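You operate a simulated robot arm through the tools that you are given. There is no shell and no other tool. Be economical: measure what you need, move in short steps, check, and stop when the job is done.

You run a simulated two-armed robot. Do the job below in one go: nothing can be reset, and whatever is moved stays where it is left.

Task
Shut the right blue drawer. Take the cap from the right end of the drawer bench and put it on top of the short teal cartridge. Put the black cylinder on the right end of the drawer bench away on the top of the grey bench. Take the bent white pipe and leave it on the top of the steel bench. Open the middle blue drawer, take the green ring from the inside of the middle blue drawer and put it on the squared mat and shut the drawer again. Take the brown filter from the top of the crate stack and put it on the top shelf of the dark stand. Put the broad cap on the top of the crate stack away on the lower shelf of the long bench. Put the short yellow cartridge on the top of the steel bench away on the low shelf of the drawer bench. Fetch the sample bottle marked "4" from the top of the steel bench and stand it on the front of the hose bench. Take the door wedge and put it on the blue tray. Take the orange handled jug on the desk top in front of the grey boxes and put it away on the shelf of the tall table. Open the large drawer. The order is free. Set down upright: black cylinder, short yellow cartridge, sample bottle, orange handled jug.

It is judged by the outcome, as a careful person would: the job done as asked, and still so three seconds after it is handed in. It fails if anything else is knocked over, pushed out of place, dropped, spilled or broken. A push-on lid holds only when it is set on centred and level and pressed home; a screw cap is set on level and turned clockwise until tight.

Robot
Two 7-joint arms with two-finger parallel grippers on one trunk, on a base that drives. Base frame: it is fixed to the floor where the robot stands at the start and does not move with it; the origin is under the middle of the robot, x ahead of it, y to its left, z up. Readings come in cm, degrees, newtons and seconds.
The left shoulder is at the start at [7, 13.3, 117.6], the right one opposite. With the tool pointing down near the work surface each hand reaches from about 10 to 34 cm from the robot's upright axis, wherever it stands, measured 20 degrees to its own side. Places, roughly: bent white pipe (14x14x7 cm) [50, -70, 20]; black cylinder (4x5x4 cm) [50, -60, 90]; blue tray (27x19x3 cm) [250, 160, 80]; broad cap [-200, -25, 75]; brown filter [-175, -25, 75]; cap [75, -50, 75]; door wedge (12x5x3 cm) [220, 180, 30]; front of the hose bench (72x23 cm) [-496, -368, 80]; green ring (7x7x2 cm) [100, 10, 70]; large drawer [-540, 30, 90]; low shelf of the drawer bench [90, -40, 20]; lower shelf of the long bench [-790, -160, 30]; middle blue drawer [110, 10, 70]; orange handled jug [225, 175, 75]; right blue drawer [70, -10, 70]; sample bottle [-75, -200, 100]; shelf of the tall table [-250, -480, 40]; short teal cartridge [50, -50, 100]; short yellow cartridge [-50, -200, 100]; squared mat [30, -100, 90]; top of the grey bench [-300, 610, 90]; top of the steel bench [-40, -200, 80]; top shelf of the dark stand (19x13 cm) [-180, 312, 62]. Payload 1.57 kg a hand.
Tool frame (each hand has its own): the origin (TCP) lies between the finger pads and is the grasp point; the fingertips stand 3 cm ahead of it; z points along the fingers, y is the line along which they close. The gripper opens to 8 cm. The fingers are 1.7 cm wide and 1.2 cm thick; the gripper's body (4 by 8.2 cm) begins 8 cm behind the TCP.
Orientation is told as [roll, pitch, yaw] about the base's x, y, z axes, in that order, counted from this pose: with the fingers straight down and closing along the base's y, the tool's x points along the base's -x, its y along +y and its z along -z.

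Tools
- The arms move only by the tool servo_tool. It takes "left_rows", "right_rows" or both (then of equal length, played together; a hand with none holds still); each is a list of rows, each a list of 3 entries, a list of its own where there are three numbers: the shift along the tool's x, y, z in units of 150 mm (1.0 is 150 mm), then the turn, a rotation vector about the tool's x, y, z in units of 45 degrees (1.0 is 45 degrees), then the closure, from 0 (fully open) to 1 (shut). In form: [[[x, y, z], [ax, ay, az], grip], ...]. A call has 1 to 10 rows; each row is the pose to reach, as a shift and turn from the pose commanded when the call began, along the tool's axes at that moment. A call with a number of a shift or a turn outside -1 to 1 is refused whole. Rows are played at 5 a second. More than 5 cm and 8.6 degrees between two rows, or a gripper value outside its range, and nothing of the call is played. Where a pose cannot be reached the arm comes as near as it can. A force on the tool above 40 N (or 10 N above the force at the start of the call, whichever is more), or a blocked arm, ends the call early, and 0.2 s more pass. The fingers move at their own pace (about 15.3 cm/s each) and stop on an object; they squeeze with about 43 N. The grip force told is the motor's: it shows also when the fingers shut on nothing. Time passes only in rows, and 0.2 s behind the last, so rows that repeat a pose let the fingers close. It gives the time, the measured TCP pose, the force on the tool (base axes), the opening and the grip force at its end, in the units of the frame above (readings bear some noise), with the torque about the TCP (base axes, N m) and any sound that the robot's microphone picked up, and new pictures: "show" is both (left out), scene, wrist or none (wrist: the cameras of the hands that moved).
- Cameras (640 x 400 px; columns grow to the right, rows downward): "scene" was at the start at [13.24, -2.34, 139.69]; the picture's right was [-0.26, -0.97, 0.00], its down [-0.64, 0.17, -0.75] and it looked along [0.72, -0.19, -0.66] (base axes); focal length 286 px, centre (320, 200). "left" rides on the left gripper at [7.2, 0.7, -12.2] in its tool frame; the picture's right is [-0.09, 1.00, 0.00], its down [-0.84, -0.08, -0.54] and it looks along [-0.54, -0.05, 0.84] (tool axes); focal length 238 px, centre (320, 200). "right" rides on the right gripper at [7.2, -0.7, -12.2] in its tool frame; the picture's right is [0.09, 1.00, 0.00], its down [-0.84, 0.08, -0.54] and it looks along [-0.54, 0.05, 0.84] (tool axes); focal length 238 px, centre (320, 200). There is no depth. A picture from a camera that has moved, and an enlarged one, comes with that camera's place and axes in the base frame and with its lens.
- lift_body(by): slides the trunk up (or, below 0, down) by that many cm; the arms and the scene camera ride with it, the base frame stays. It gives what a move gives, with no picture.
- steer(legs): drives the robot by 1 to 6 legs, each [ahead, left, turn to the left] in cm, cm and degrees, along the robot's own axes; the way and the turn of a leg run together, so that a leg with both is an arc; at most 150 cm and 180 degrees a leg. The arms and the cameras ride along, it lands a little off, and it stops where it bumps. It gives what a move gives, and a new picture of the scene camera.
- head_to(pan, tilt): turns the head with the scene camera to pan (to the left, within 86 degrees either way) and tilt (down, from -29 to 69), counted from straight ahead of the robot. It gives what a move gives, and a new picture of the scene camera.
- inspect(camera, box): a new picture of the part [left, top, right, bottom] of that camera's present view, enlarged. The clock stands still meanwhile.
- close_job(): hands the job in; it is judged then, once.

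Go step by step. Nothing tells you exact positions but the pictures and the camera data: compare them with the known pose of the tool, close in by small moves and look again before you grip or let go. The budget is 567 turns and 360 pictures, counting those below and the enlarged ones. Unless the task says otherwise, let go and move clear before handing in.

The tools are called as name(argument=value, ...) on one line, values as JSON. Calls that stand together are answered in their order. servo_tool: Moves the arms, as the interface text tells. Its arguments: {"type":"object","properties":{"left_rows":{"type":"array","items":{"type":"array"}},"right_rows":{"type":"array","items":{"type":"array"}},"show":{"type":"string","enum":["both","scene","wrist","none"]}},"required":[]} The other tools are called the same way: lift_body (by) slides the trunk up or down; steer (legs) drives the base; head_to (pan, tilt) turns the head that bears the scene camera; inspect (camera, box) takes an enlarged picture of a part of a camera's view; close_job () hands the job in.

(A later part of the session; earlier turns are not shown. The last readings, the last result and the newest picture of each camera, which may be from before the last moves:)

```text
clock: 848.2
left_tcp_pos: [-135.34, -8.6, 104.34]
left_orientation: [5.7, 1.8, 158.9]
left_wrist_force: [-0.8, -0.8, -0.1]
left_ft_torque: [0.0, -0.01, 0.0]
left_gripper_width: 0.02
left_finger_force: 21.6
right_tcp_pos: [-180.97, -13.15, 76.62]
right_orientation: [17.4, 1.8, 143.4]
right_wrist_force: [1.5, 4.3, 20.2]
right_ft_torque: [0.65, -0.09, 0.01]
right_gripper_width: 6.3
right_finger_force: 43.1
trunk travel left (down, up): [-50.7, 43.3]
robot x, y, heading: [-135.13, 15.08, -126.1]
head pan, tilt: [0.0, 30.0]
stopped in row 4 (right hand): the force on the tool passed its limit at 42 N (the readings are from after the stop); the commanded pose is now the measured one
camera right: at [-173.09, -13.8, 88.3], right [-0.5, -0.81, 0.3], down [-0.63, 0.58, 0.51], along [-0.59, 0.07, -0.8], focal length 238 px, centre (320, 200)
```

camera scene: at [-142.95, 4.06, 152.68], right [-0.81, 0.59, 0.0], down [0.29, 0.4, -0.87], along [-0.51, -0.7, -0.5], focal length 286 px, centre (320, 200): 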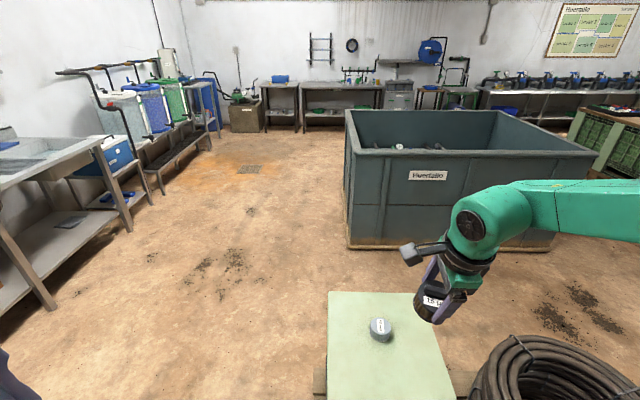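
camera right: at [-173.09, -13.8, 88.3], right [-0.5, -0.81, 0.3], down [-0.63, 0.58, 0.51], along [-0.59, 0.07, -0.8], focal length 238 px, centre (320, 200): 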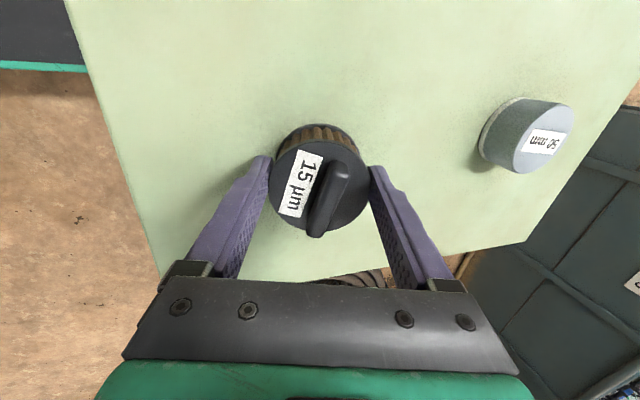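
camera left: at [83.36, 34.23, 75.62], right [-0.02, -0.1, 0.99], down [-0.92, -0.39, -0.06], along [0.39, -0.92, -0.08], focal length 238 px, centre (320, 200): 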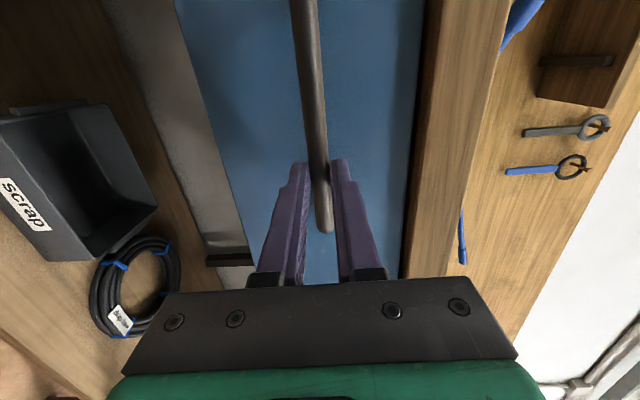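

On the crate again. Release, rise, and turn the hand to grip sideways with a steeper forward tilt.

servo_tool(right_rows=[[[0, 0, 0], [0, 0, 0], 0], [[0, 0, 0], [0, 0, 0], 0], [[0, 0.06, -0.2], [0, 0, 0], 0], [[0, 0.12, -0.42], [0, 0, 0], 0], [[0, 0.19, -0.65], [0, 0, 0], 0], [[0, 0.26, -0.9], [0, 0, 0], 0]], show="none")

servo_tool(right_rows=[[[0, 0, 0], [0, 0, -0.17], 0], [[0, 0, 0], [0, 0, -0.34], 0], [[0, 0, 0], [0, 0, -0.51], 0], [[0, 0, 0], [0, 0, -0.68], 0], [[0, 0, 0], [0, 0, -0.85], 0], [[0, 0, 0], [0, 0, -1], 0]], show="none")

servo_tool(right_rows=[[[0, 0, 0], [0, 0, -0.17], 0], [[0, 0, 0], [0, 0, -0.34], 0], [[0, 0, 0], [0, 0, -0.51], 0], [[0, 0, 0], [0, 0, -0.68], 0], [[0, 0, 0], [0, 0, -0.85], 0], [[0, 0, 0], [0, 0, -1], 0]], show="none")

lift_body(by=10)

servo_tool(right_rows=[[[0, 0, 0], [0, -0.17, 0], 0], [[0, 0, 0], [0, -0.34, 0], 0], [[0, 0, 0], [0, -0.51, 0], 0], [[0, 0, 0], [0, -0.68, 0], 0], [[0, 0, 0], [0, -0.76, 0], 0]], show="both")

```text
clock: 849.6
left_tcp_pos: [-135.41, -8.71, 104.35]
left_orientation: [5.7, 1.8, 159.0]
left_wrist_force: [0.5, 0.5, -0.4]
left_ft_torque: [0.04, 0.0, 0.03]
left_gripper_width: 0.0
left_finger_force: 21.5
right_tcp_pos: [-181.36, -12.76, 90.22]
right_orientation: [17.0, 1.8, 143.3]
right_wrist_force: [0.4, 0.2, 0.3]
right_ft_torque: [0.01, -0.01, 0.02]
right_gripper_width: 8.01
right_finger_force: 0.0
trunk travel left (down, up): [-50.7, 43.3]
robot x, y, heading: [-134.85, 15.17, -126.1]
head pan, tilt: [0.0, 30.0]
```

```text
clock: 851.0
left_tcp_pos: [-135.58, -8.71, 104.35]
left_orientation: [5.6, 1.9, 158.9]
left_wrist_force: [0.1, -0.8, 0.5]
left_ft_torque: [0.03, -0.01, 0.03]
left_gripper_width: 0.0
left_finger_force: 21.9
right_tcp_pos: [-181.35, -12.67, 90.14]
right_orientation: [13.4, -10.7, -173.1]
right_wrist_force: [0.2, 0.4, 0.3]
right_ft_torque: [0.03, 0.02, -0.02]
right_gripper_width: 8.03
right_finger_force: 0.1
trunk travel left (down, up): [-50.7, 43.3]
robot x, y, heading: [-135.27, 15.34, -125.9]
head pan, tilt: [0.0, 30.0]
```

```text
clock: 852.4
left_tcp_pos: [-135.5, -8.64, 104.22]
left_orientation: [5.5, 1.9, 158.9]
left_wrist_force: [0.2, -0.3, -0.4]
left_ft_torque: [0.0, -0.02, 0.0]
left_gripper_width: 0.0
left_finger_force: 21.4
right_tcp_pos: [-181.33, -12.85, 90.29]
right_orientation: [1.8, -17.0, -127.0]
right_wrist_force: [0.6, 0.2, 0.2]
right_ft_torque: [0.02, 0.0, 0.02]
right_gripper_width: 8.01
right_finger_force: 0.1
trunk travel left (down, up): [-50.7, 43.3]
robot x, y, heading: [-135.0, 15.15, -126.3]
head pan, tilt: [0.0, 30.0]
```

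```text
clock: 853.8
left_tcp_pos: [-135.59, -8.8, 114.33]
left_orientation: [5.5, 1.9, 158.9]
left_wrist_force: [0.2, -0.4, -0.3]
left_ft_torque: [-0.02, -0.02, -0.02]
left_gripper_width: 0.01
left_finger_force: 20.7
right_tcp_pos: [-181.37, -12.84, 100.2]
right_orientation: [1.8, -16.9, -127.0]
right_wrist_force: [0.1, -0.3, -0.5]
right_ft_torque: [0.0, 0.02, -0.03]
right_gripper_width: 7.98
right_finger_force: 0.0
trunk travel left (down, up): [-60.7, 33.3]
robot x, y, heading: [-134.72, 15.47, -126.1]
head pan, tilt: [0.0, 30.0]
```

```text
clock: 855.0
left_tcp_pos: [-135.57, -8.71, 114.22]
left_orientation: [5.5, 1.9, 159.0]
left_wrist_force: [-0.6, -0.4, 0.1]
left_ft_torque: [-0.03, 0.01, 0.03]
left_gripper_width: 0.0
left_finger_force: 22.1
right_tcp_pos: [-181.29, -12.84, 100.32]
right_orientation: [2.9, -51.2, -128.8]
right_wrist_force: [0.4, -0.2, 0.6]
right_ft_torque: [0.01, 0.01, -0.02]
right_gripper_width: 8.0
right_finger_force: 0.0
trunk travel left (down, up): [-60.7, 33.3]
robot x, y, heading: [-135.34, 15.44, -125.9]
head pan, tilt: [0.0, 30.0]
camera scene: at [-143.17, 3.86, 127.15], right [-0.81, 0.59, 0.0], down [0.29, 0.4, -0.87], along [-0.51, -0.7, -0.5], focal length 286 px, centre (320, 200)
camera right: at [-173.7, -1.09, 102.35], right [0.84, -0.55, -0.04], down [-0.02, -0.11, 0.99], along [-0.55, -0.83, -0.1], focal length 238 px, centre (320, 200)
```

scene: 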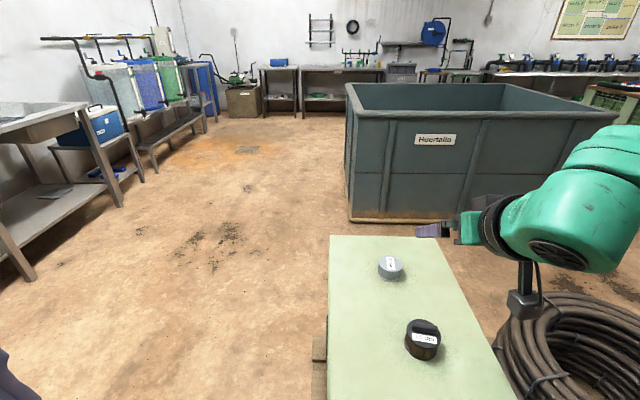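
right: 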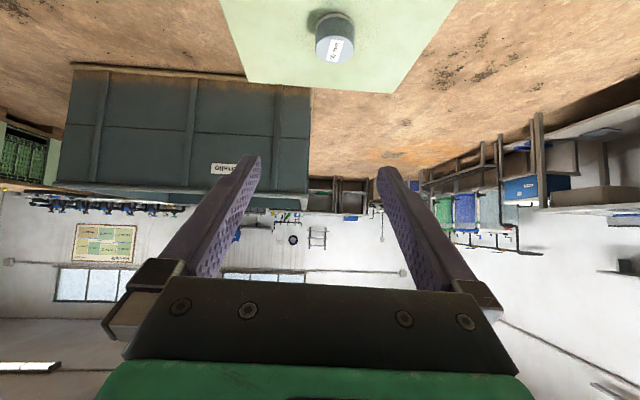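

servo_tool(right_rows=[[[0.06, 0.02, -0.07], [0, 0, 0], 0]], show="none")

lift_body(by=-16)

inspect(camera="right", box=[0, 0, 640, 400])

```text
clock: 855.4
left_tcp_pos: [-135.44, -8.63, 114.23]
left_orientation: [5.6, 1.9, 158.9]
left_wrist_force: [-0.2, 0.6, 0.2]
left_ft_torque: [0.0, -0.01, 0.02]
left_gripper_width: 0.0
left_finger_force: 21.3
right_tcp_pos: [-180.27, -11.91, 100.15]
right_orientation: [2.9, -51.2, -128.8]
right_wrist_force: [-0.2, 0.1, -0.2]
right_ft_torque: [0.03, 0.0, -0.02]
right_gripper_width: 8.01
right_finger_force: 0.1
trunk travel left (down, up): [-60.7, 33.3]
robot x, y, heading: [-135.07, 15.45, -125.9]
head pan, tilt: [0.0, 30.0]
```

```text
clock: 857.2
left_tcp_pos: [-135.57, -8.61, 98.33]
left_orientation: [5.5, 1.9, 158.9]
left_wrist_force: [0.2, 0.2, 0.2]
left_ft_torque: [-0.03, 0.0, -0.01]
left_gripper_width: 0.01
left_finger_force: 21.4
right_tcp_pos: [-180.23, -11.88, 84.16]
right_orientation: [2.8, -51.1, -128.8]
right_wrist_force: [-0.2, -0.7, -0.6]
right_ft_torque: [-0.01, 0.02, 0.02]
right_gripper_width: 7.99
right_finger_force: 0.0
trunk travel left (down, up): [-44.7, 49.3]
robot x, y, heading: [-134.98, 15.09, -126.0]
head pan, tilt: [0.0, 30.0]
```

```text
1.00 times, centred on (320, 200) of right (not enlarged: the box is as wide or as high as the picture)
camera zoom: at [-172.64, -0.22, 86.24], right [0.84, -0.55, -0.04], down [-0.02, -0.11, 0.99], along [-0.55, -0.83, -0.1], focal length 238 px, centre (320, 200)
```

zoom: 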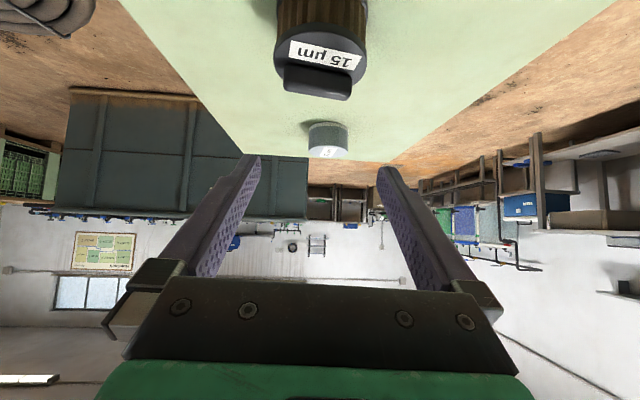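

Laterally centred. Lower 9 cm around the filter, ease forward and close.

lift_body(by=-8.6)

servo_tool(right_rows=[[[-0.035, 0, 0.04], [0, 0, 0], 0], [[-0.035, 0, 0.04], [0, 0, 0], 1], [[-0.035, 0, 0.04], [0, 0, 0], 1], [[-0.035, 0, 0.04], [0, 0, 0], 1]], show="both")

```text
clock: 858.4
left_tcp_pos: [-135.6, -8.63, 89.72]
left_orientation: [5.6, 1.9, 158.9]
left_wrist_force: [-0.1, 0.3, -0.6]
left_ft_torque: [-0.01, -0.01, -0.02]
left_gripper_width: 0.0
left_finger_force: 21.6
right_tcp_pos: [-180.33, -11.96, 75.58]
right_orientation: [2.8, -51.1, -128.8]
right_wrist_force: [0.4, 0.1, 0.1]
right_ft_torque: [0.0, 0.02, 0.01]
right_gripper_width: 8.02
right_finger_force: 0.1
trunk travel left (down, up): [-36.1, 57.9]
robot x, y, heading: [-134.93, 15.32, -126.0]
head pan, tilt: [0.0, 30.0]
```

```text
clock: 859.4
left_tcp_pos: [-135.73, -8.77, 89.74]
left_orientation: [5.5, 1.9, 158.9]
left_wrist_force: [0.4, 0.4, -0.1]
left_ft_torque: [-0.01, -0.01, 0.01]
left_gripper_width: 0.01
left_finger_force: 21.7
right_tcp_pos: [-180.86, -12.6, 75.54]
right_orientation: [2.8, -51.1, -128.8]
right_wrist_force: [-0.5, -0.4, 0.5]
right_ft_torque: [0.03, -0.04, -0.01]
right_gripper_width: 6.38
right_finger_force: 43.3
trunk travel left (down, up): [-36.1, 57.9]
robot x, y, heading: [-135.17, 15.15, -126.0]
head pan, tilt: [0.0, 30.0]
camera scene: at [-143.18, 3.87, 102.55], right [-0.81, 0.59, 0.0], down [0.29, 0.4, -0.87], along [-0.51, -0.7, -0.5], focal length 286 px, centre (320, 200)
camera right: at [-173.16, -0.89, 77.62], right [0.84, -0.55, -0.04], down [-0.02, -0.11, 0.99], along [-0.55, -0.83, -0.11], focal length 238 px, centre (320, 200)
```

scene: 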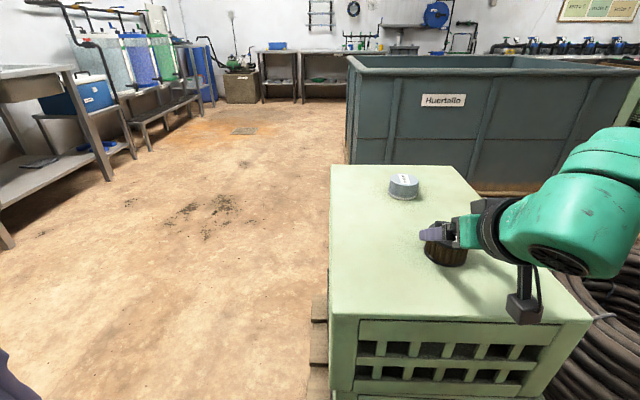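
right: 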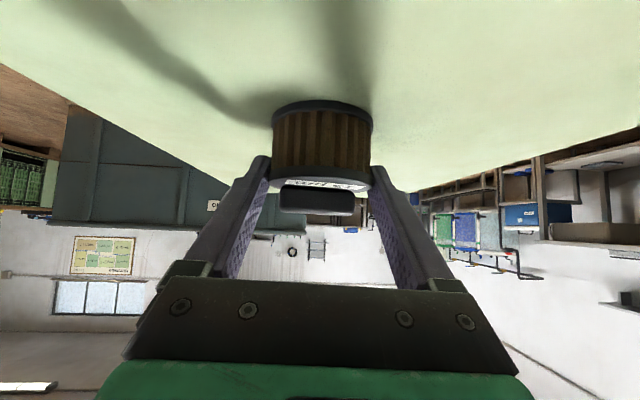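

The filter is now held sideways with a forward tilt. Lift and return to the stand's front for a closer look at the space.

lift_body(by=38)

steer(legs=[[-31, 0, 0], [0, 0, 88], [0, 0, 90], [13, 66, 0], [13, 66, 0], [13, 66, 0]])

steer(legs=[[28, -8, 0]])

head_to(pan=0, tilt=55)

```text
clock: 863.1
left_tcp_pos: [-135.64, -8.72, 127.84]
left_orientation: [5.5, 1.9, 159.0]
left_wrist_force: [-0.4, -0.4, -0.1]
left_ft_torque: [-0.02, -0.04, 0.0]
left_gripper_width: 0.0
left_finger_force: 21.1
right_tcp_pos: [-180.79, -12.63, 113.52]
right_orientation: [2.8, -51.1, -128.8]
right_wrist_force: [0.6, 0.0, -1.5]
right_ft_torque: [0.04, 0.01, 0.0]
right_gripper_width: 6.33
right_finger_force: 42.8
trunk travel left (down, up): [-74.1, 19.9]
robot x, y, heading: [-135.01, 14.93, -126.0]
head pan, tilt: [0.0, 30.0]
```

```text
clock: 882.8
left_tcp_pos: [-249.78, 215.38, 127.64]
left_orientation: [5.6, 1.9, -22.6]
left_wrist_force: [0.5, 0.1, 1.0]
left_ft_torque: [-0.01, 0.01, -0.03]
left_gripper_width: 0.02
left_finger_force: 21.3
right_tcp_pos: [-204.47, 218.11, 113.61]
right_orientation: [2.9, -51.1, 49.7]
right_wrist_force: [0.3, 0.6, -0.6]
right_ft_torque: [0.0, -0.01, -0.03]
right_gripper_width: 6.28
right_finger_force: 42.9
trunk travel left (down, up): [-74.1, 19.9]
robot x, y, heading: [-250.91, 191.18, 52.5]
head pan, tilt: [0.0, 30.0]
camera scene: at [-242.31, 202.27, 140.55], right [0.79, -0.61, 0.0], down [-0.3, -0.4, -0.87], along [0.53, 0.69, -0.5], focal length 286 px, centre (320, 200)
```

scene: 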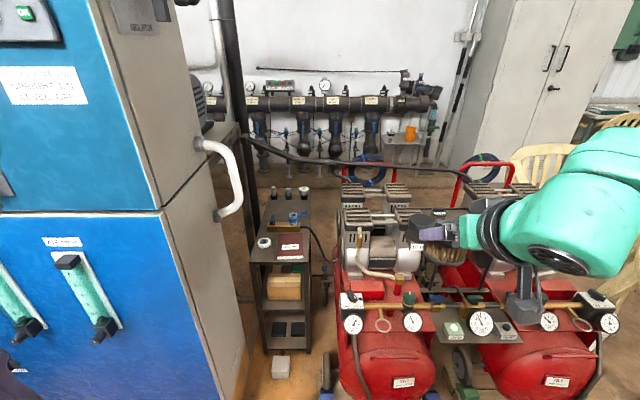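

```text
clock: 884.7
left_tcp_pos: [-227.96, 231.65, 127.76]
left_orientation: [5.6, 1.8, -22.4]
left_wrist_force: [-0.4, 0.6, -1.8]
left_ft_torque: [-0.01, 0.05, 0.0]
left_gripper_width: 0.0
left_finger_force: 21.3
right_tcp_pos: [-182.6, 234.28, 113.43]
right_orientation: [2.8, -51.0, 49.9]
right_wrist_force: [-0.8, 0.6, -0.5]
right_ft_torque: [0.0, -0.02, 0.01]
right_gripper_width: 6.28
right_finger_force: 43.0
trunk travel left (down, up): [-74.1, 19.9]
robot x, y, heading: [-229.12, 207.36, 52.6]
head pan, tilt: [0.0, 30.0]
stopped in leg 1: the robot was blocked; the commanded pose is now the measured one
camera scene: at [-220.47, 218.53, 140.54], right [0.8, -0.61, 0.0], down [-0.3, -0.4, -0.87], along [0.52, 0.69, -0.5], focal length 286 px, centre (320, 200)
```

scene: 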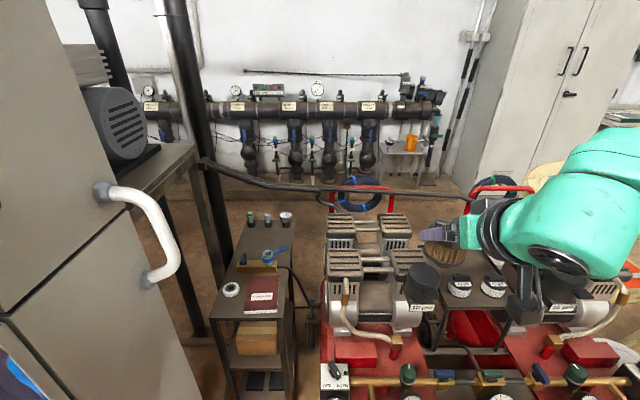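

```text
clock: 885.6
left_tcp_pos: [-228.07, 231.53, 127.72]
left_orientation: [5.6, 1.9, -22.4]
left_wrist_force: [0.1, 0.1, 0.0]
left_ft_torque: [0.02, 0.0, 0.03]
left_gripper_width: 0.0
left_finger_force: 20.9
right_tcp_pos: [-182.67, 234.37, 113.57]
right_orientation: [2.9, -51.0, 49.9]
right_wrist_force: [0.1, 0.2, -1.1]
right_ft_torque: [0.0, 0.03, 0.02]
right_gripper_width: 6.26
right_finger_force: 42.6
trunk travel left (down, up): [-74.1, 19.9]
robot x, y, heading: [-228.95, 207.39, 52.8]
head pan, tilt: [0.0, 55.0]
camera scene: at [-221.61, 217.03, 136.95], right [0.8, -0.61, 0.0], down [-0.5, -0.65, -0.57], along [0.35, 0.46, -0.82], focal length 286 px, centre (320, 200)
```

scene: 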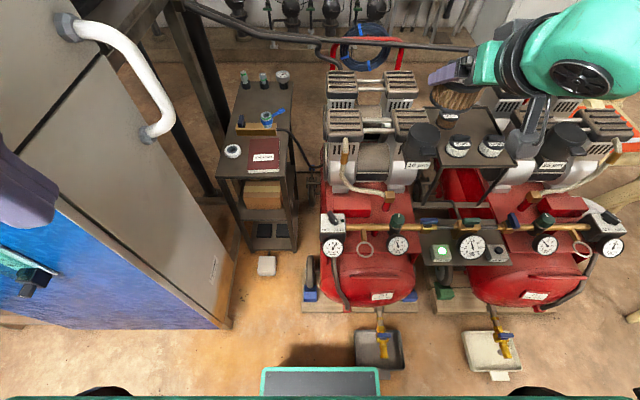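

I see the stand's patch can't be reached from the front (only ~33 cm between cabinet and compressor). I'll try from the aisle behind it, taking the same route round the chairs as before.

steer(legs=[[-28, 6, 0], [-13, -66, 0], [-13, -66, 0], [-13, -66, 0], [48, -48, 0], [48, -48, 0]])

steer(legs=[[55, 42, 0], [55, 42, 0]])

```text
clock: 904.4
left_tcp_pos: [20.82, 81.23, 127.61]
left_orientation: [5.6, 1.9, -22.8]
left_wrist_force: [0.5, -0.5, 0.6]
left_ft_torque: [0.02, 0.01, 0.0]
left_gripper_width: 0.0
left_finger_force: 21.3
right_tcp_pos: [66.13, 83.82, 113.43]
right_orientation: [2.7, -51.1, 49.6]
right_wrist_force: [0.1, -0.5, -0.4]
right_ft_torque: [-0.02, 0.01, 0.03]
right_gripper_width: 6.27
right_finger_force: 43.3
trunk travel left (down, up): [-74.1, 19.9]
robot x, y, heading: [19.99, 57.41, 52.2]
head pan, tilt: [0.0, 55.0]
camera scene: at [27.09, 66.69, 136.95], right [0.79, -0.61, 0.0], down [-0.5, -0.65, -0.57], along [0.35, 0.45, -0.82], focal length 286 px, centre (320, 200)
```

scene: 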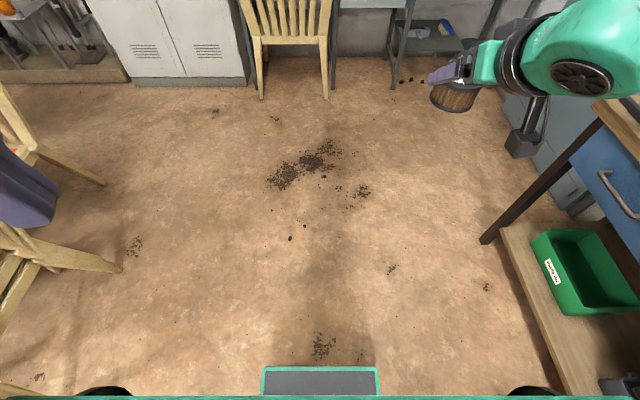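

```text
clock: 911.5
left_tcp_pos: [25.95, 218.79, 127.73]
left_orientation: [5.6, 1.8, -24.7]
left_wrist_force: [-0.9, -0.6, 0.5]
left_ft_torque: [0.02, 0.02, -0.01]
left_gripper_width: 0.01
left_finger_force: 21.8
right_tcp_pos: [71.4, 219.83, 113.4]
right_orientation: [2.8, -51.1, 47.6]
right_wrist_force: [0.1, 0.1, -0.9]
right_ft_torque: [-0.03, 0.0, -0.01]
right_gripper_width: 6.29
right_finger_force: 42.2
trunk travel left (down, up): [-74.1, 19.9]
robot x, y, heading: [23.97, 194.89, 50.2]
head pan, tilt: [0.0, 55.0]
camera scene: at [31.82, 204.0, 136.95], right [0.77, -0.64, 0.0], down [-0.52, -0.63, -0.57], along [0.37, 0.44, -0.82], focal length 286 px, centre (320, 200)
```

scene: 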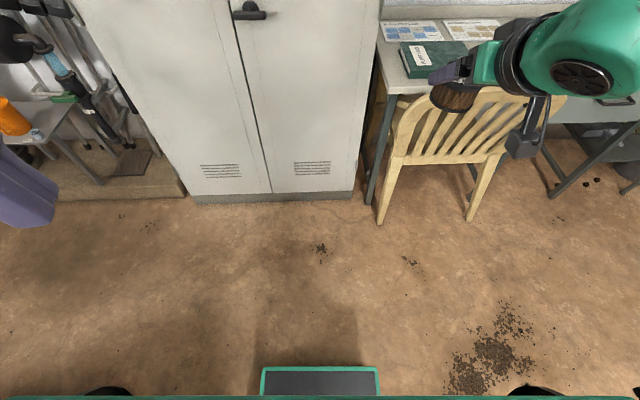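

Turn to face away from the wall here, then enter the aisle backwards and go along it to behind the stand.

steer(legs=[[0, 0, -89], [0, 0, -89.2], [-50, -25, 0], [-16, -44, 0], [0, -70, 0], [2, -68, 0]])

head_to(pan=5, tilt=48)

```text
clock: 931.5
left_tcp_pos: [-95.79, 348.46, 127.66]
left_orientation: [5.6, 1.8, 155.7]
left_wrist_force: [0.2, -1.3, -0.1]
left_ft_torque: [0.02, -0.04, 0.0]
left_gripper_width: 0.01
left_finger_force: 21.5
right_tcp_pos: [-141.21, 347.11, 113.5]
right_orientation: [2.8, -51.1, -132.0]
right_wrist_force: [0.5, 0.5, -1.3]
right_ft_torque: [0.0, 0.01, 0.01]
right_gripper_width: 6.29
right_finger_force: 42.9
trunk travel left (down, up): [-74.1, 19.9]
robot x, y, heading: [-94.2, 372.58, -129.1]
head pan, tilt: [0.0, 55.0]
camera scene: at [-101.52, 362.8, 136.94], right [-0.78, 0.63, 0.0], down [0.52, 0.64, -0.57], along [-0.36, -0.44, -0.82], focal length 286 px, centre (320, 200)
```

scene: 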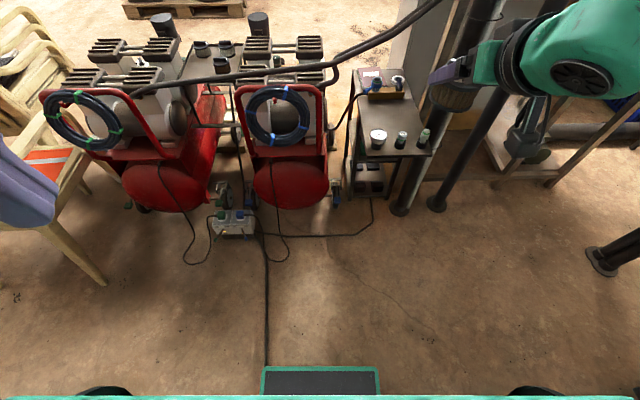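

```text
clock: 932.1
left_tcp_pos: [-95.83, 348.39, 127.68]
left_orientation: [5.6, 2.0, 155.8]
left_wrist_force: [-0.5, 0.2, 0.6]
left_ft_torque: [0.02, 0.02, 0.01]
left_gripper_width: 0.0
left_finger_force: 21.2
right_tcp_pos: [-141.21, 347.08, 113.44]
right_orientation: [2.7, -51.1, -132.0]
right_wrist_force: [0.3, -0.6, -1.2]
right_ft_torque: [0.03, -0.03, 0.01]
right_gripper_width: 6.25
right_finger_force: 43.1
trunk travel left (down, up): [-74.1, 19.9]
robot x, y, heading: [-94.2, 372.45, -129.2]
head pan, tilt: [5.0, 48.0]
camera scene: at [-101.47, 361.94, 137.86], right [-0.83, 0.56, 0.0], down [0.42, 0.62, -0.67], along [-0.38, -0.55, -0.74], focal length 286 px, centre (320, 200)
```

scene: 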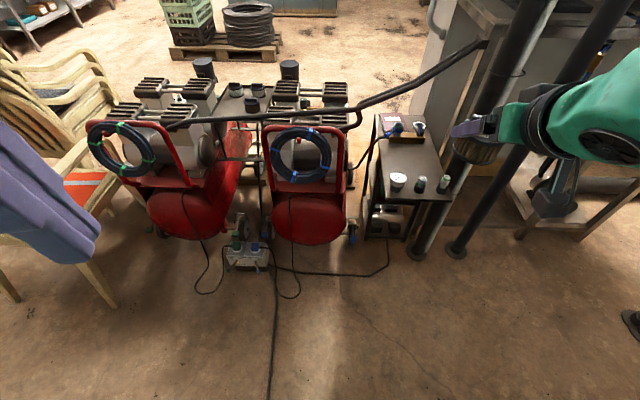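

From the aisle the patch is reachable: between rear fittings and brass valve, under a hose. Lower to pass just above the fittings, align, and roll in.

steer(legs=[[0, -10, 1.2]])

lift_body(by=-37)

steer(legs=[[30, 0, 0]])

```text
clock: 933.3
left_tcp_pos: [-102.99, 354.59, 127.62]
left_orientation: [5.7, 1.8, 156.8]
left_wrist_force: [-0.1, -0.2, -0.1]
left_ft_torque: [-0.03, 0.01, -0.05]
left_gripper_width: 0.01
left_finger_force: 21.7
right_tcp_pos: [-148.33, 352.2, 113.54]
right_orientation: [2.6, -51.1, -130.5]
right_wrist_force: [-0.2, -0.1, -0.7]
right_ft_torque: [0.01, 0.02, -0.03]
right_gripper_width: 6.28
right_finger_force: 43.2
trunk travel left (down, up): [-74.1, 19.9]
robot x, y, heading: [-101.95, 378.47, -128.0]
head pan, tilt: [5.0, 48.0]
camera scene: at [-108.89, 367.88, 137.87], right [-0.84, 0.54, 0.0], down [0.4, 0.62, -0.67], along [-0.36, -0.56, -0.74], focal length 286 px, centre (320, 200)
```

scene: 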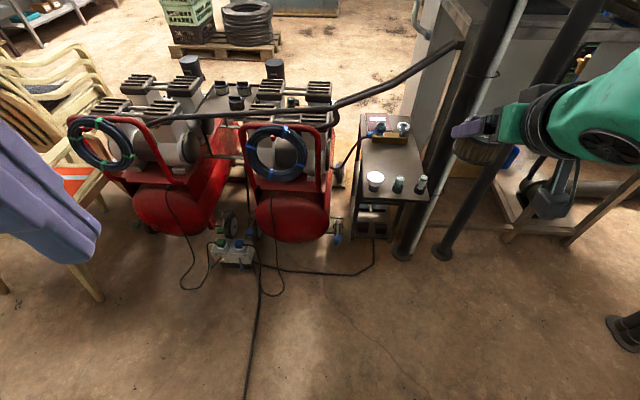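

```text
clock: 936.9
left_tcp_pos: [-103.16, 354.71, 90.73]
left_orientation: [5.6, 1.9, 156.8]
left_wrist_force: [-0.6, 0.0, 0.1]
left_ft_torque: [0.0, -0.03, 0.0]
left_gripper_width: 0.0
left_finger_force: 20.8
right_tcp_pos: [-148.57, 352.47, 76.56]
right_orientation: [2.7, -51.2, -130.7]
right_wrist_force: [-0.9, 0.3, -0.8]
right_ft_torque: [0.04, -0.03, -0.02]
right_gripper_width: 6.25
right_finger_force: 43.3
trunk travel left (down, up): [-37.1, 56.9]
robot x, y, heading: [-102.02, 378.46, -127.9]
head pan, tilt: [5.0, 48.0]
```

```text
clock: 938.9
left_tcp_pos: [-121.66, 330.91, 90.71]
left_orientation: [5.7, 1.9, 157.0]
left_wrist_force: [-0.2, -0.9, 0.4]
left_ft_torque: [-0.01, 0.01, 0.01]
left_gripper_width: 0.01
left_finger_force: 21.4
right_tcp_pos: [-166.83, 328.57, 76.58]
right_orientation: [2.7, -51.2, -130.6]
right_wrist_force: [0.1, 0.0, -0.9]
right_ft_torque: [0.0, 0.0, 0.02]
right_gripper_width: 6.29
right_finger_force: 42.9
trunk travel left (down, up): [-37.1, 56.9]
robot x, y, heading: [-120.19, 355.18, -127.6]
head pan, tilt: [5.0, 48.0]
camera scene: at [-127.54, 344.29, 100.86], right [-0.84, 0.54, 0.0], down [0.4, 0.63, -0.67], along [-0.36, -0.56, -0.74], focal length 286 px, centre (320, 200)
```

scene: 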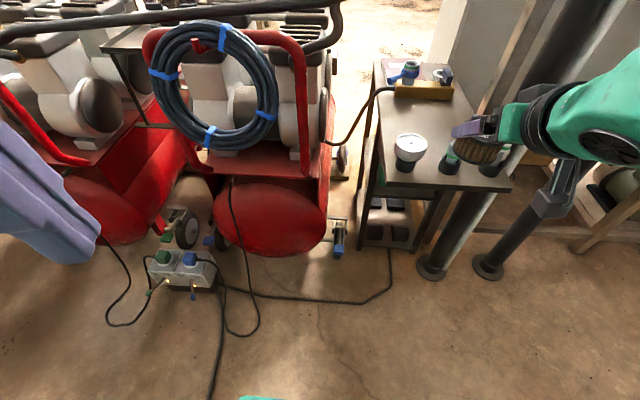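

Path is clear: filter will pass 4 cm above the fittings. Roll in 22 cm.

steer(legs=[[0, 1.6, 0], [21.5, 0, 0]])

inspect(camera="right", box=[0, 0, 640, 400])

```text
clock: 941.0
left_tcp_pos: [-133.48, 313.08, 90.68]
left_orientation: [5.7, 1.9, 157.0]
left_wrist_force: [-0.1, -0.2, 0.5]
left_ft_torque: [0.01, -0.01, 0.0]
left_gripper_width: 0.0
left_finger_force: 21.0
right_tcp_pos: [-178.7, 310.63, 76.37]
right_orientation: [2.7, -51.0, -130.5]
right_wrist_force: [-0.6, -0.6, -0.6]
right_ft_torque: [0.02, 0.01, -0.02]
right_gripper_width: 6.28
right_finger_force: 42.8
trunk travel left (down, up): [-37.1, 56.9]
robot x, y, heading: [-131.91, 337.23, -128.0]
head pan, tilt: [5.0, 48.0]
camera scene: at [-139.35, 326.4, 100.85], right [-0.84, 0.54, 0.0], down [0.4, 0.63, -0.67], along [-0.36, -0.56, -0.74], focal length 286 px, centre (320, 200)
```

scene: 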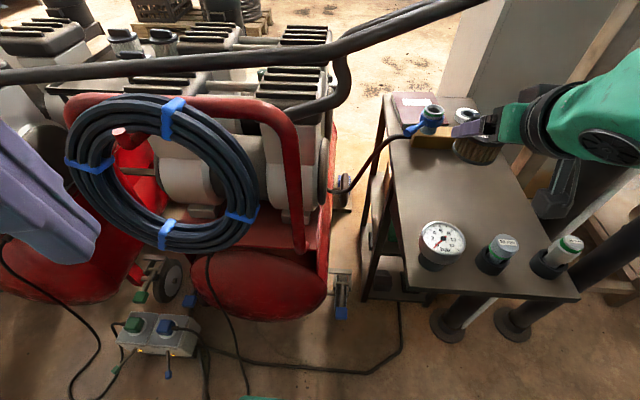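

```text
1.00 times, centred on (320, 200) of right (not enlarged: the box is as wide or as high as the picture)
camera zoom: at [-170.7, 322.05, 78.59], right [0.82, -0.57, -0.04], down [-0.03, -0.11, 0.99], along [-0.57, -0.81, -0.11], focal length 238 px, centre (320, 200)
```

zoom: 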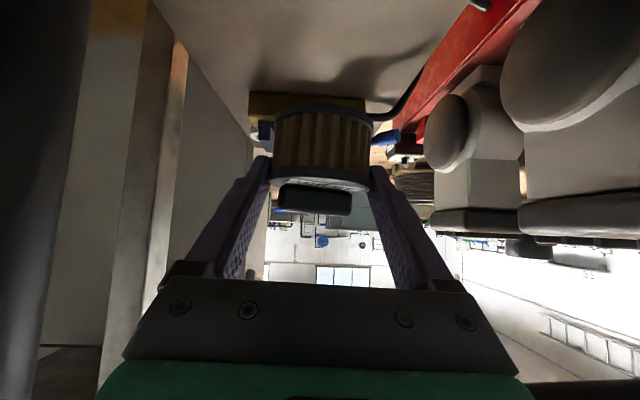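

The camera block would come down on a rear fitting; backing off 2.7 cm puts it behind them and still centres the filter on the patch. Adjust and lower.

steer(legs=[[-2.8, 0, 0]])

lift_body(by=-6)

head_to(pan=-10, tilt=48)

```text
clock: 941.8
left_tcp_pos: [-131.54, 315.42, 90.69]
left_orientation: [5.6, 1.9, 157.0]
left_wrist_force: [0.5, 0.2, -0.2]
left_ft_torque: [-0.01, 0.05, 0.02]
left_gripper_width: 0.03
left_finger_force: 21.6
right_tcp_pos: [-176.83, 312.9, 76.64]
right_orientation: [2.8, -51.1, -130.6]
right_wrist_force: [0.1, 0.3, -1.5]
right_ft_torque: [0.02, -0.03, 0.03]
right_gripper_width: 6.25
right_finger_force: 43.3
trunk travel left (down, up): [-37.1, 56.9]
robot x, y, heading: [-130.22, 339.38, -127.8]
head pan, tilt: [5.0, 48.0]
camera scene: at [-137.53, 328.76, 100.88], right [-0.84, 0.54, 0.0], down [0.4, 0.62, -0.67], along [-0.36, -0.56, -0.74], focal length 286 px, centre (320, 200)
```

scene: 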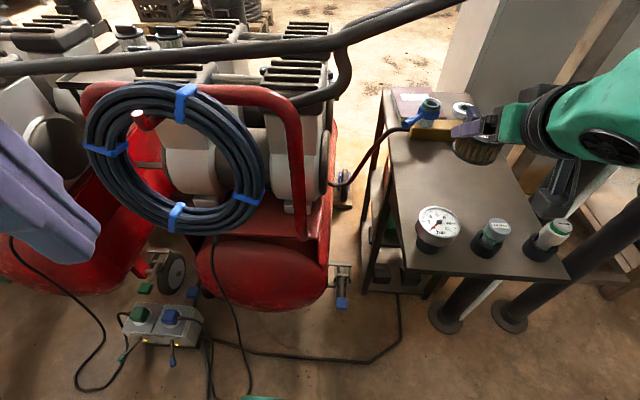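

```text
clock: 942.8
left_tcp_pos: [-131.63, 315.36, 84.7]
left_orientation: [5.7, 2.0, 157.1]
left_wrist_force: [-0.1, -1.0, 0.1]
left_ft_torque: [0.0, 0.03, -0.01]
left_gripper_width: 0.0
left_finger_force: 21.3
right_tcp_pos: [-176.84, 312.84, 70.56]
right_orientation: [2.8, -51.1, -130.5]
right_wrist_force: [-0.4, 0.1, -0.9]
right_ft_torque: [0.0, 0.04, 0.01]
right_gripper_width: 6.25
right_finger_force: 43.3
trunk travel left (down, up): [-31.1, 62.9]
robot x, y, heading: [-130.3, 339.27, -127.6]
head pan, tilt: [5.0, 48.0]
```

```text
clock: 943.6
left_tcp_pos: [-131.62, 315.28, 84.69]
left_orientation: [5.6, 1.9, 157.1]
left_wrist_force: [-0.2, -0.3, 0.2]
left_ft_torque: [0.03, 0.02, 0.01]
left_gripper_width: 0.01
left_finger_force: 21.5
right_tcp_pos: [-176.91, 312.85, 70.47]
right_orientation: [2.9, -51.1, -130.5]
right_wrist_force: [0.0, -0.3, -0.8]
right_ft_torque: [0.0, -0.04, -0.01]
right_gripper_width: 6.27
right_finger_force: 43.6
trunk travel left (down, up): [-31.1, 62.9]
robot x, y, heading: [-130.31, 339.34, -127.8]
head pan, tilt: [-10.0, 48.0]
camera scene: at [-139.15, 330.0, 94.87], right [-0.67, 0.74, 0.0], down [0.55, 0.5, -0.67], along [-0.49, -0.45, -0.74], focal length 286 px, centre (320, 200)
```

scene: 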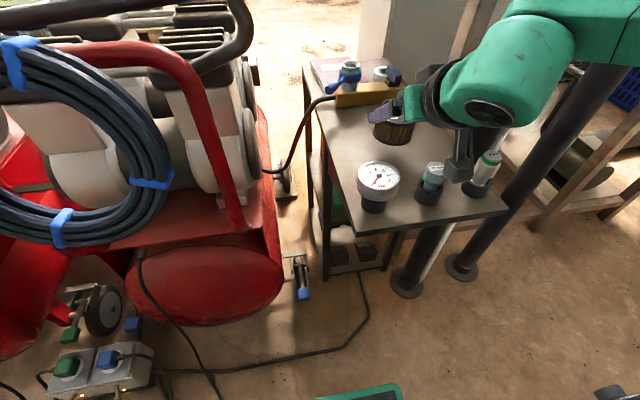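

inspect(camera="scene", box=[340, 80, 540, 220])

```text
2.86 times, centred on (440, 150) of scene
camera zoom: at [-139.15, 330.0, 94.87], right [-0.67, 0.74, 0.0], down [0.55, 0.5, -0.67], along [-0.49, -0.45, -0.74], focal length 818 px, centre (-23, 343)
```

zoom: 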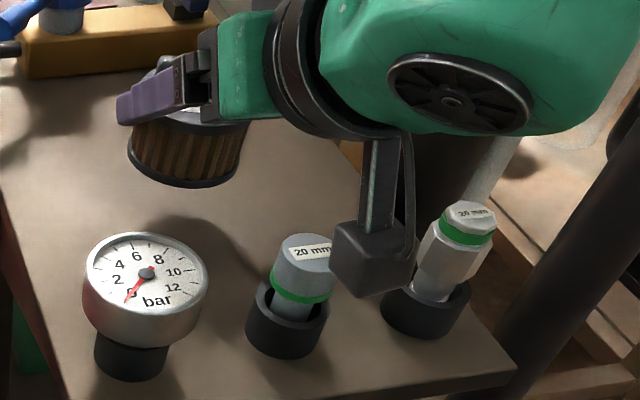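

The camera block is clear behind the fittings. Lower gently with the arm.

servo_tool(right_rows=[[[0.052, 0, 0.042], [0, 0, 0], 1], [[0.104, 0, 0.084], [0, 0, 0], 1], [[0.155, 0, 0.126], [0, 0, 0], 1]], show="none")

servo_tool(right_rows=[[[0.026, 0, 0.021], [0, 0, 0], 1], [[0.052, 0, 0.042], [0, 0, 0], 1], [[0.078, 0, 0.063], [0, 0, 0], 1], [[0.104, 0, 0.084], [0, 0, 0], 1]], show="scene")

```text
clock: 944.4
left_tcp_pos: [-131.64, 315.34, 84.69]
left_orientation: [5.6, 1.9, 157.2]
left_wrist_force: [0.3, 0.0, 0.1]
left_ft_torque: [0.01, -0.02, 0.02]
left_gripper_width: 0.0
left_finger_force: 21.3
right_tcp_pos: [-176.93, 312.86, 67.35]
right_orientation: [2.8, -51.0, -130.5]
right_wrist_force: [0.0, 0.3, -1.1]
right_ft_torque: [0.0, 0.04, -0.01]
right_gripper_width: 6.28
right_finger_force: 43.3
trunk travel left (down, up): [-31.1, 62.9]
robot x, y, heading: [-130.24, 339.62, -128.1]
head pan, tilt: [-10.0, 48.0]
```

```text
clock: 945.4
left_tcp_pos: [-131.29, 315.59, 84.86]
left_orientation: [6.0, 1.7, 157.1]
left_wrist_force: [1.7, 0.5, 0.0]
left_ft_torque: [0.01, -0.02, 0.0]
left_gripper_width: 0.0
left_finger_force: 21.0
right_tcp_pos: [-176.79, 312.68, 66.27]
right_orientation: [2.6, -52.0, -130.3]
right_wrist_force: [-8.6, 1.4, 40.1]
right_ft_torque: [0.11, 0.95, -0.16]
right_gripper_width: 6.3
right_finger_force: 42.8
trunk travel left (down, up): [-31.1, 62.9]
robot x, y, heading: [-130.46, 339.62, -127.7]
head pan, tilt: [-10.0, 48.0]
camera scene: at [-138.81, 330.3, 95.0], right [-0.67, 0.74, 0.0], down [0.55, 0.5, -0.67], along [-0.5, -0.45, -0.74], focal length 286 px, centre (320, 200)
```

scene: 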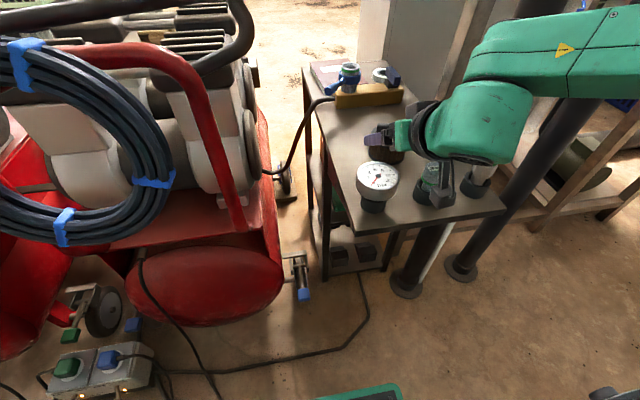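

Filter is on the shelf. Release, rise 8 cm and back out.

servo_tool(right_rows=[[[-0.01, 0, -0.008], [0, 0, 0], 1], [[-0.01, 0, -0.008], [0, 0, 0], 0], [[-0.01, 0, -0.008], [0, 0, 0], 0], [[-0.01, 0, -0.008], [0, 0, 0], 0]], show="none")

lift_body(by=9)

steer(legs=[[-40, 0, 0]])

```text
clock: 946.4
left_tcp_pos: [-131.64, 315.38, 84.75]
left_orientation: [5.6, 2.0, 157.1]
left_wrist_force: [0.0, 0.4, -0.4]
left_ft_torque: [0.02, 0.0, 0.0]
left_gripper_width: 0.0
left_finger_force: 21.4
right_tcp_pos: [-176.84, 312.73, 65.63]
right_orientation: [2.8, -51.0, -130.5]
right_wrist_force: [-0.5, 0.7, 0.1]
right_ft_torque: [0.0, -0.01, 0.0]
right_gripper_width: 8.01
right_finger_force: 0.0
trunk travel left (down, up): [-31.1, 62.9]
robot x, y, heading: [-130.3, 339.35, -127.5]
head pan, tilt: [-10.0, 48.0]
```

```text
clock: 947.6
left_tcp_pos: [-131.68, 315.39, 93.72]
left_orientation: [5.6, 1.9, 157.2]
left_wrist_force: [0.2, -0.9, -0.2]
left_ft_torque: [-0.02, -0.04, 0.04]
left_gripper_width: 0.0
left_finger_force: 21.2
right_tcp_pos: [-176.75, 312.72, 74.72]
right_orientation: [2.8, -51.2, -130.5]
right_wrist_force: [-0.4, 0.2, -0.1]
right_ft_torque: [0.02, 0.03, -0.01]
right_gripper_width: 8.0
right_finger_force: 0.1
trunk travel left (down, up): [-40.1, 53.9]
robot x, y, heading: [-130.52, 339.69, -127.6]
head pan, tilt: [-10.0, 48.0]
```

```text
clock: 950.1
left_tcp_pos: [-107.67, 346.42, 93.72]
left_orientation: [5.6, 1.9, 157.2]
left_wrist_force: [0.1, 0.0, 0.1]
left_ft_torque: [0.0, 0.01, 0.01]
left_gripper_width: 0.0
left_finger_force: 20.8
right_tcp_pos: [-152.97, 343.68, 74.76]
right_orientation: [2.8, -51.1, -130.5]
right_wrist_force: [0.1, 0.5, 0.9]
right_ft_torque: [-0.01, 0.03, 0.0]
right_gripper_width: 8.02
right_finger_force: 0.1
trunk travel left (down, up): [-40.1, 53.9]
robot x, y, heading: [-106.31, 369.79, -127.8]
head pan, tilt: [-10.0, 48.0]
camera scene: at [-115.25, 360.96, 103.87], right [-0.67, 0.74, 0.0], down [0.55, 0.5, -0.67], along [-0.49, -0.45, -0.74], focal length 286 px, centre (320, 200)
```

scene: 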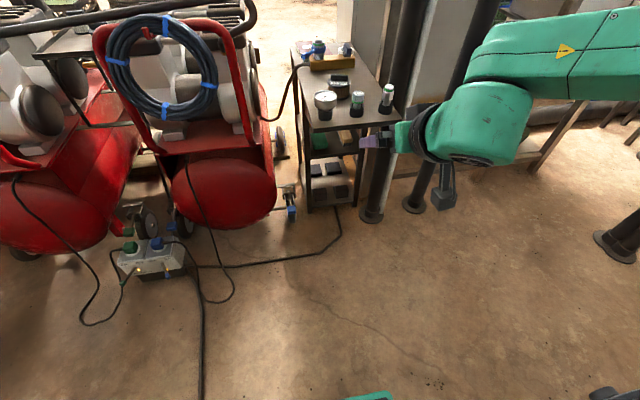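

Filter stands on the stand's top shelf, fittings untouched. Last item: the broad cap. Raise and drive back around to the crate stack.

lift_body(by=38)

steer(legs=[[0, 75, 0], [0, 73, 0], [16, 44, 0], [50, 25, 0], [49, 38, 0], [49, 38, 0]])

steer(legs=[[48, -47, 0], [48, -47, 1]])

```text
clock: 953.7
left_tcp_pos: [-107.81, 346.32, 131.63]
left_orientation: [5.6, 1.9, 157.3]
left_wrist_force: [1.0, 0.0, 0.5]
left_ft_torque: [0.05, 0.01, 0.01]
left_gripper_width: 0.01
left_finger_force: 21.1
right_tcp_pos: [-152.83, 343.52, 112.67]
right_orientation: [2.8, -51.0, -130.4]
right_wrist_force: [0.6, 0.0, -0.5]
right_ft_torque: [0.01, -0.01, 0.0]
right_gripper_width: 8.01
right_finger_force: 0.0
trunk travel left (down, up): [-78.1, 15.9]
robot x, y, heading: [-106.63, 369.86, -127.6]
head pan, tilt: [-10.0, 48.0]
```

```text
clock: 972.6
left_tcp_pos: [22.97, 38.93, 131.73]
left_orientation: [5.7, 1.9, 157.8]
left_wrist_force: [0.6, -0.3, -0.1]
left_ft_torque: [-0.02, 0.03, 0.02]
left_gripper_width: 0.0
left_finger_force: 21.8
right_tcp_pos: [-22.21, 35.85, 112.61]
right_orientation: [2.8, -51.1, -129.8]
right_wrist_force: [-0.1, -0.2, 0.2]
right_ft_torque: [0.0, 0.01, 0.05]
right_gripper_width: 8.0
right_finger_force: 0.2
trunk travel left (down, up): [-78.1, 15.9]
robot x, y, heading: [24.09, 62.75, -126.8]
head pan, tilt: [-10.0, 48.0]
camera scene: at [15.24, 53.52, 141.88], right [-0.68, 0.73, 0.0], down [0.54, 0.51, -0.67], along [-0.49, -0.46, -0.74], focal length 286 px, centre (320, 200)
```

scene: 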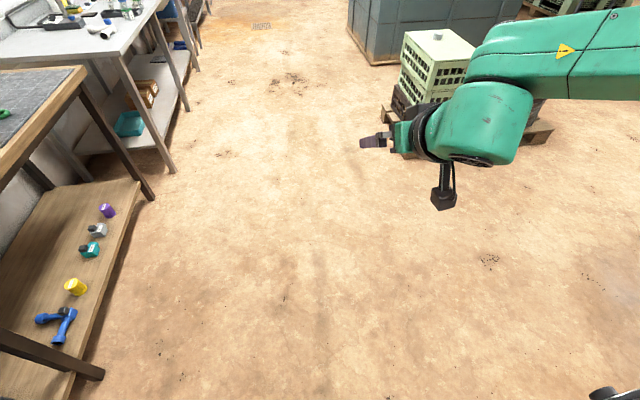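

```text
clock: 979.7
left_tcp_pos: [-110.79, 19.41, 131.8]
left_orientation: [5.7, 1.8, 158.1]
left_wrist_force: [0.2, 0.1, 0.6]
left_ft_torque: [-0.02, -0.02, -0.02]
left_gripper_width: 0.01
left_finger_force: 21.0
right_tcp_pos: [-155.76, 16.01, 112.74]
right_orientation: [2.7, -51.1, -129.3]
right_wrist_force: [-0.6, 0.3, 0.4]
right_ft_torque: [0.0, 0.0, 0.01]
right_gripper_width: 8.01
right_finger_force: 0.1
trunk travel left (down, up): [-78.1, 15.9]
robot x, y, heading: [-110.39, 43.66, -126.9]
head pan, tilt: [-10.0, 48.0]
camera scene: at [-118.47, 33.98, 141.88], right [-0.69, 0.73, 0.0], down [0.54, 0.51, -0.67], along [-0.49, -0.46, -0.74], focal length 286 px, centre (320, 200)
```

scene: 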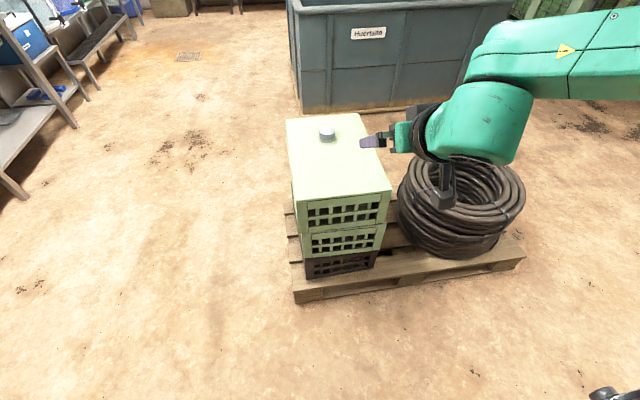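

The cap is too deep from this side (pallet in the way); its left side is closer. Go round to the left and face it from there.

steer(legs=[[85, 76, 0], [0, 0, -45], [0, 0, -45.1], [24, 22, 0], [18, 22, 0]])

inspect(camera="right", box=[0, 0, 640, 400])

```text
clock: 993.0
left_tcp_pos: [-184.6, -78.48, 131.74]
left_orientation: [5.7, 1.8, 66.7]
left_wrist_force: [-0.1, -0.1, -0.4]
left_ft_torque: [0.01, -0.03, 0.01]
left_gripper_width: 0.0
left_finger_force: 21.4
right_tcp_pos: [-186.95, -33.3, 112.65]
right_orientation: [2.8, -51.1, 139.2]
right_wrist_force: [0.1, -0.1, 1.0]
right_ft_torque: [0.0, 0.01, 0.03]
right_gripper_width: 7.98
right_finger_force: 0.0
trunk travel left (down, up): [-78.1, 15.9]
robot x, y, heading: [-160.79, -79.56, 142.2]
head pan, tilt: [-10.0, 48.0]
camera scene: at [-169.6, -71.03, 141.88], right [0.74, 0.67, 0.0], down [0.5, -0.55, -0.67], along [-0.45, 0.5, -0.74], focal length 286 px, centre (320, 200)
```

scene: 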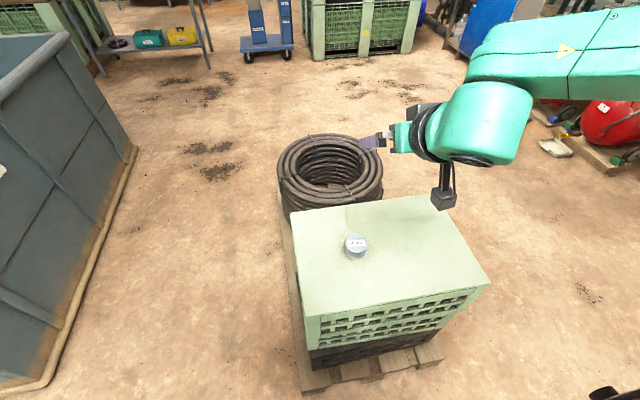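

```text
1.00 times, centred on (320, 200) of right (not enlarged: the box is as wide or as high as the picture)
camera zoom: at [-175.74, -41.37, 114.82], right [-0.58, -0.82, -0.04], down [-0.11, 0.03, 0.99], along [-0.81, 0.58, -0.1], focal length 238 px, centre (320, 200)
```

zoom: 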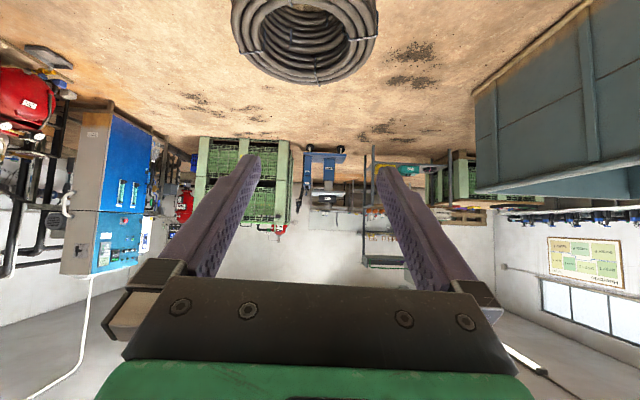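

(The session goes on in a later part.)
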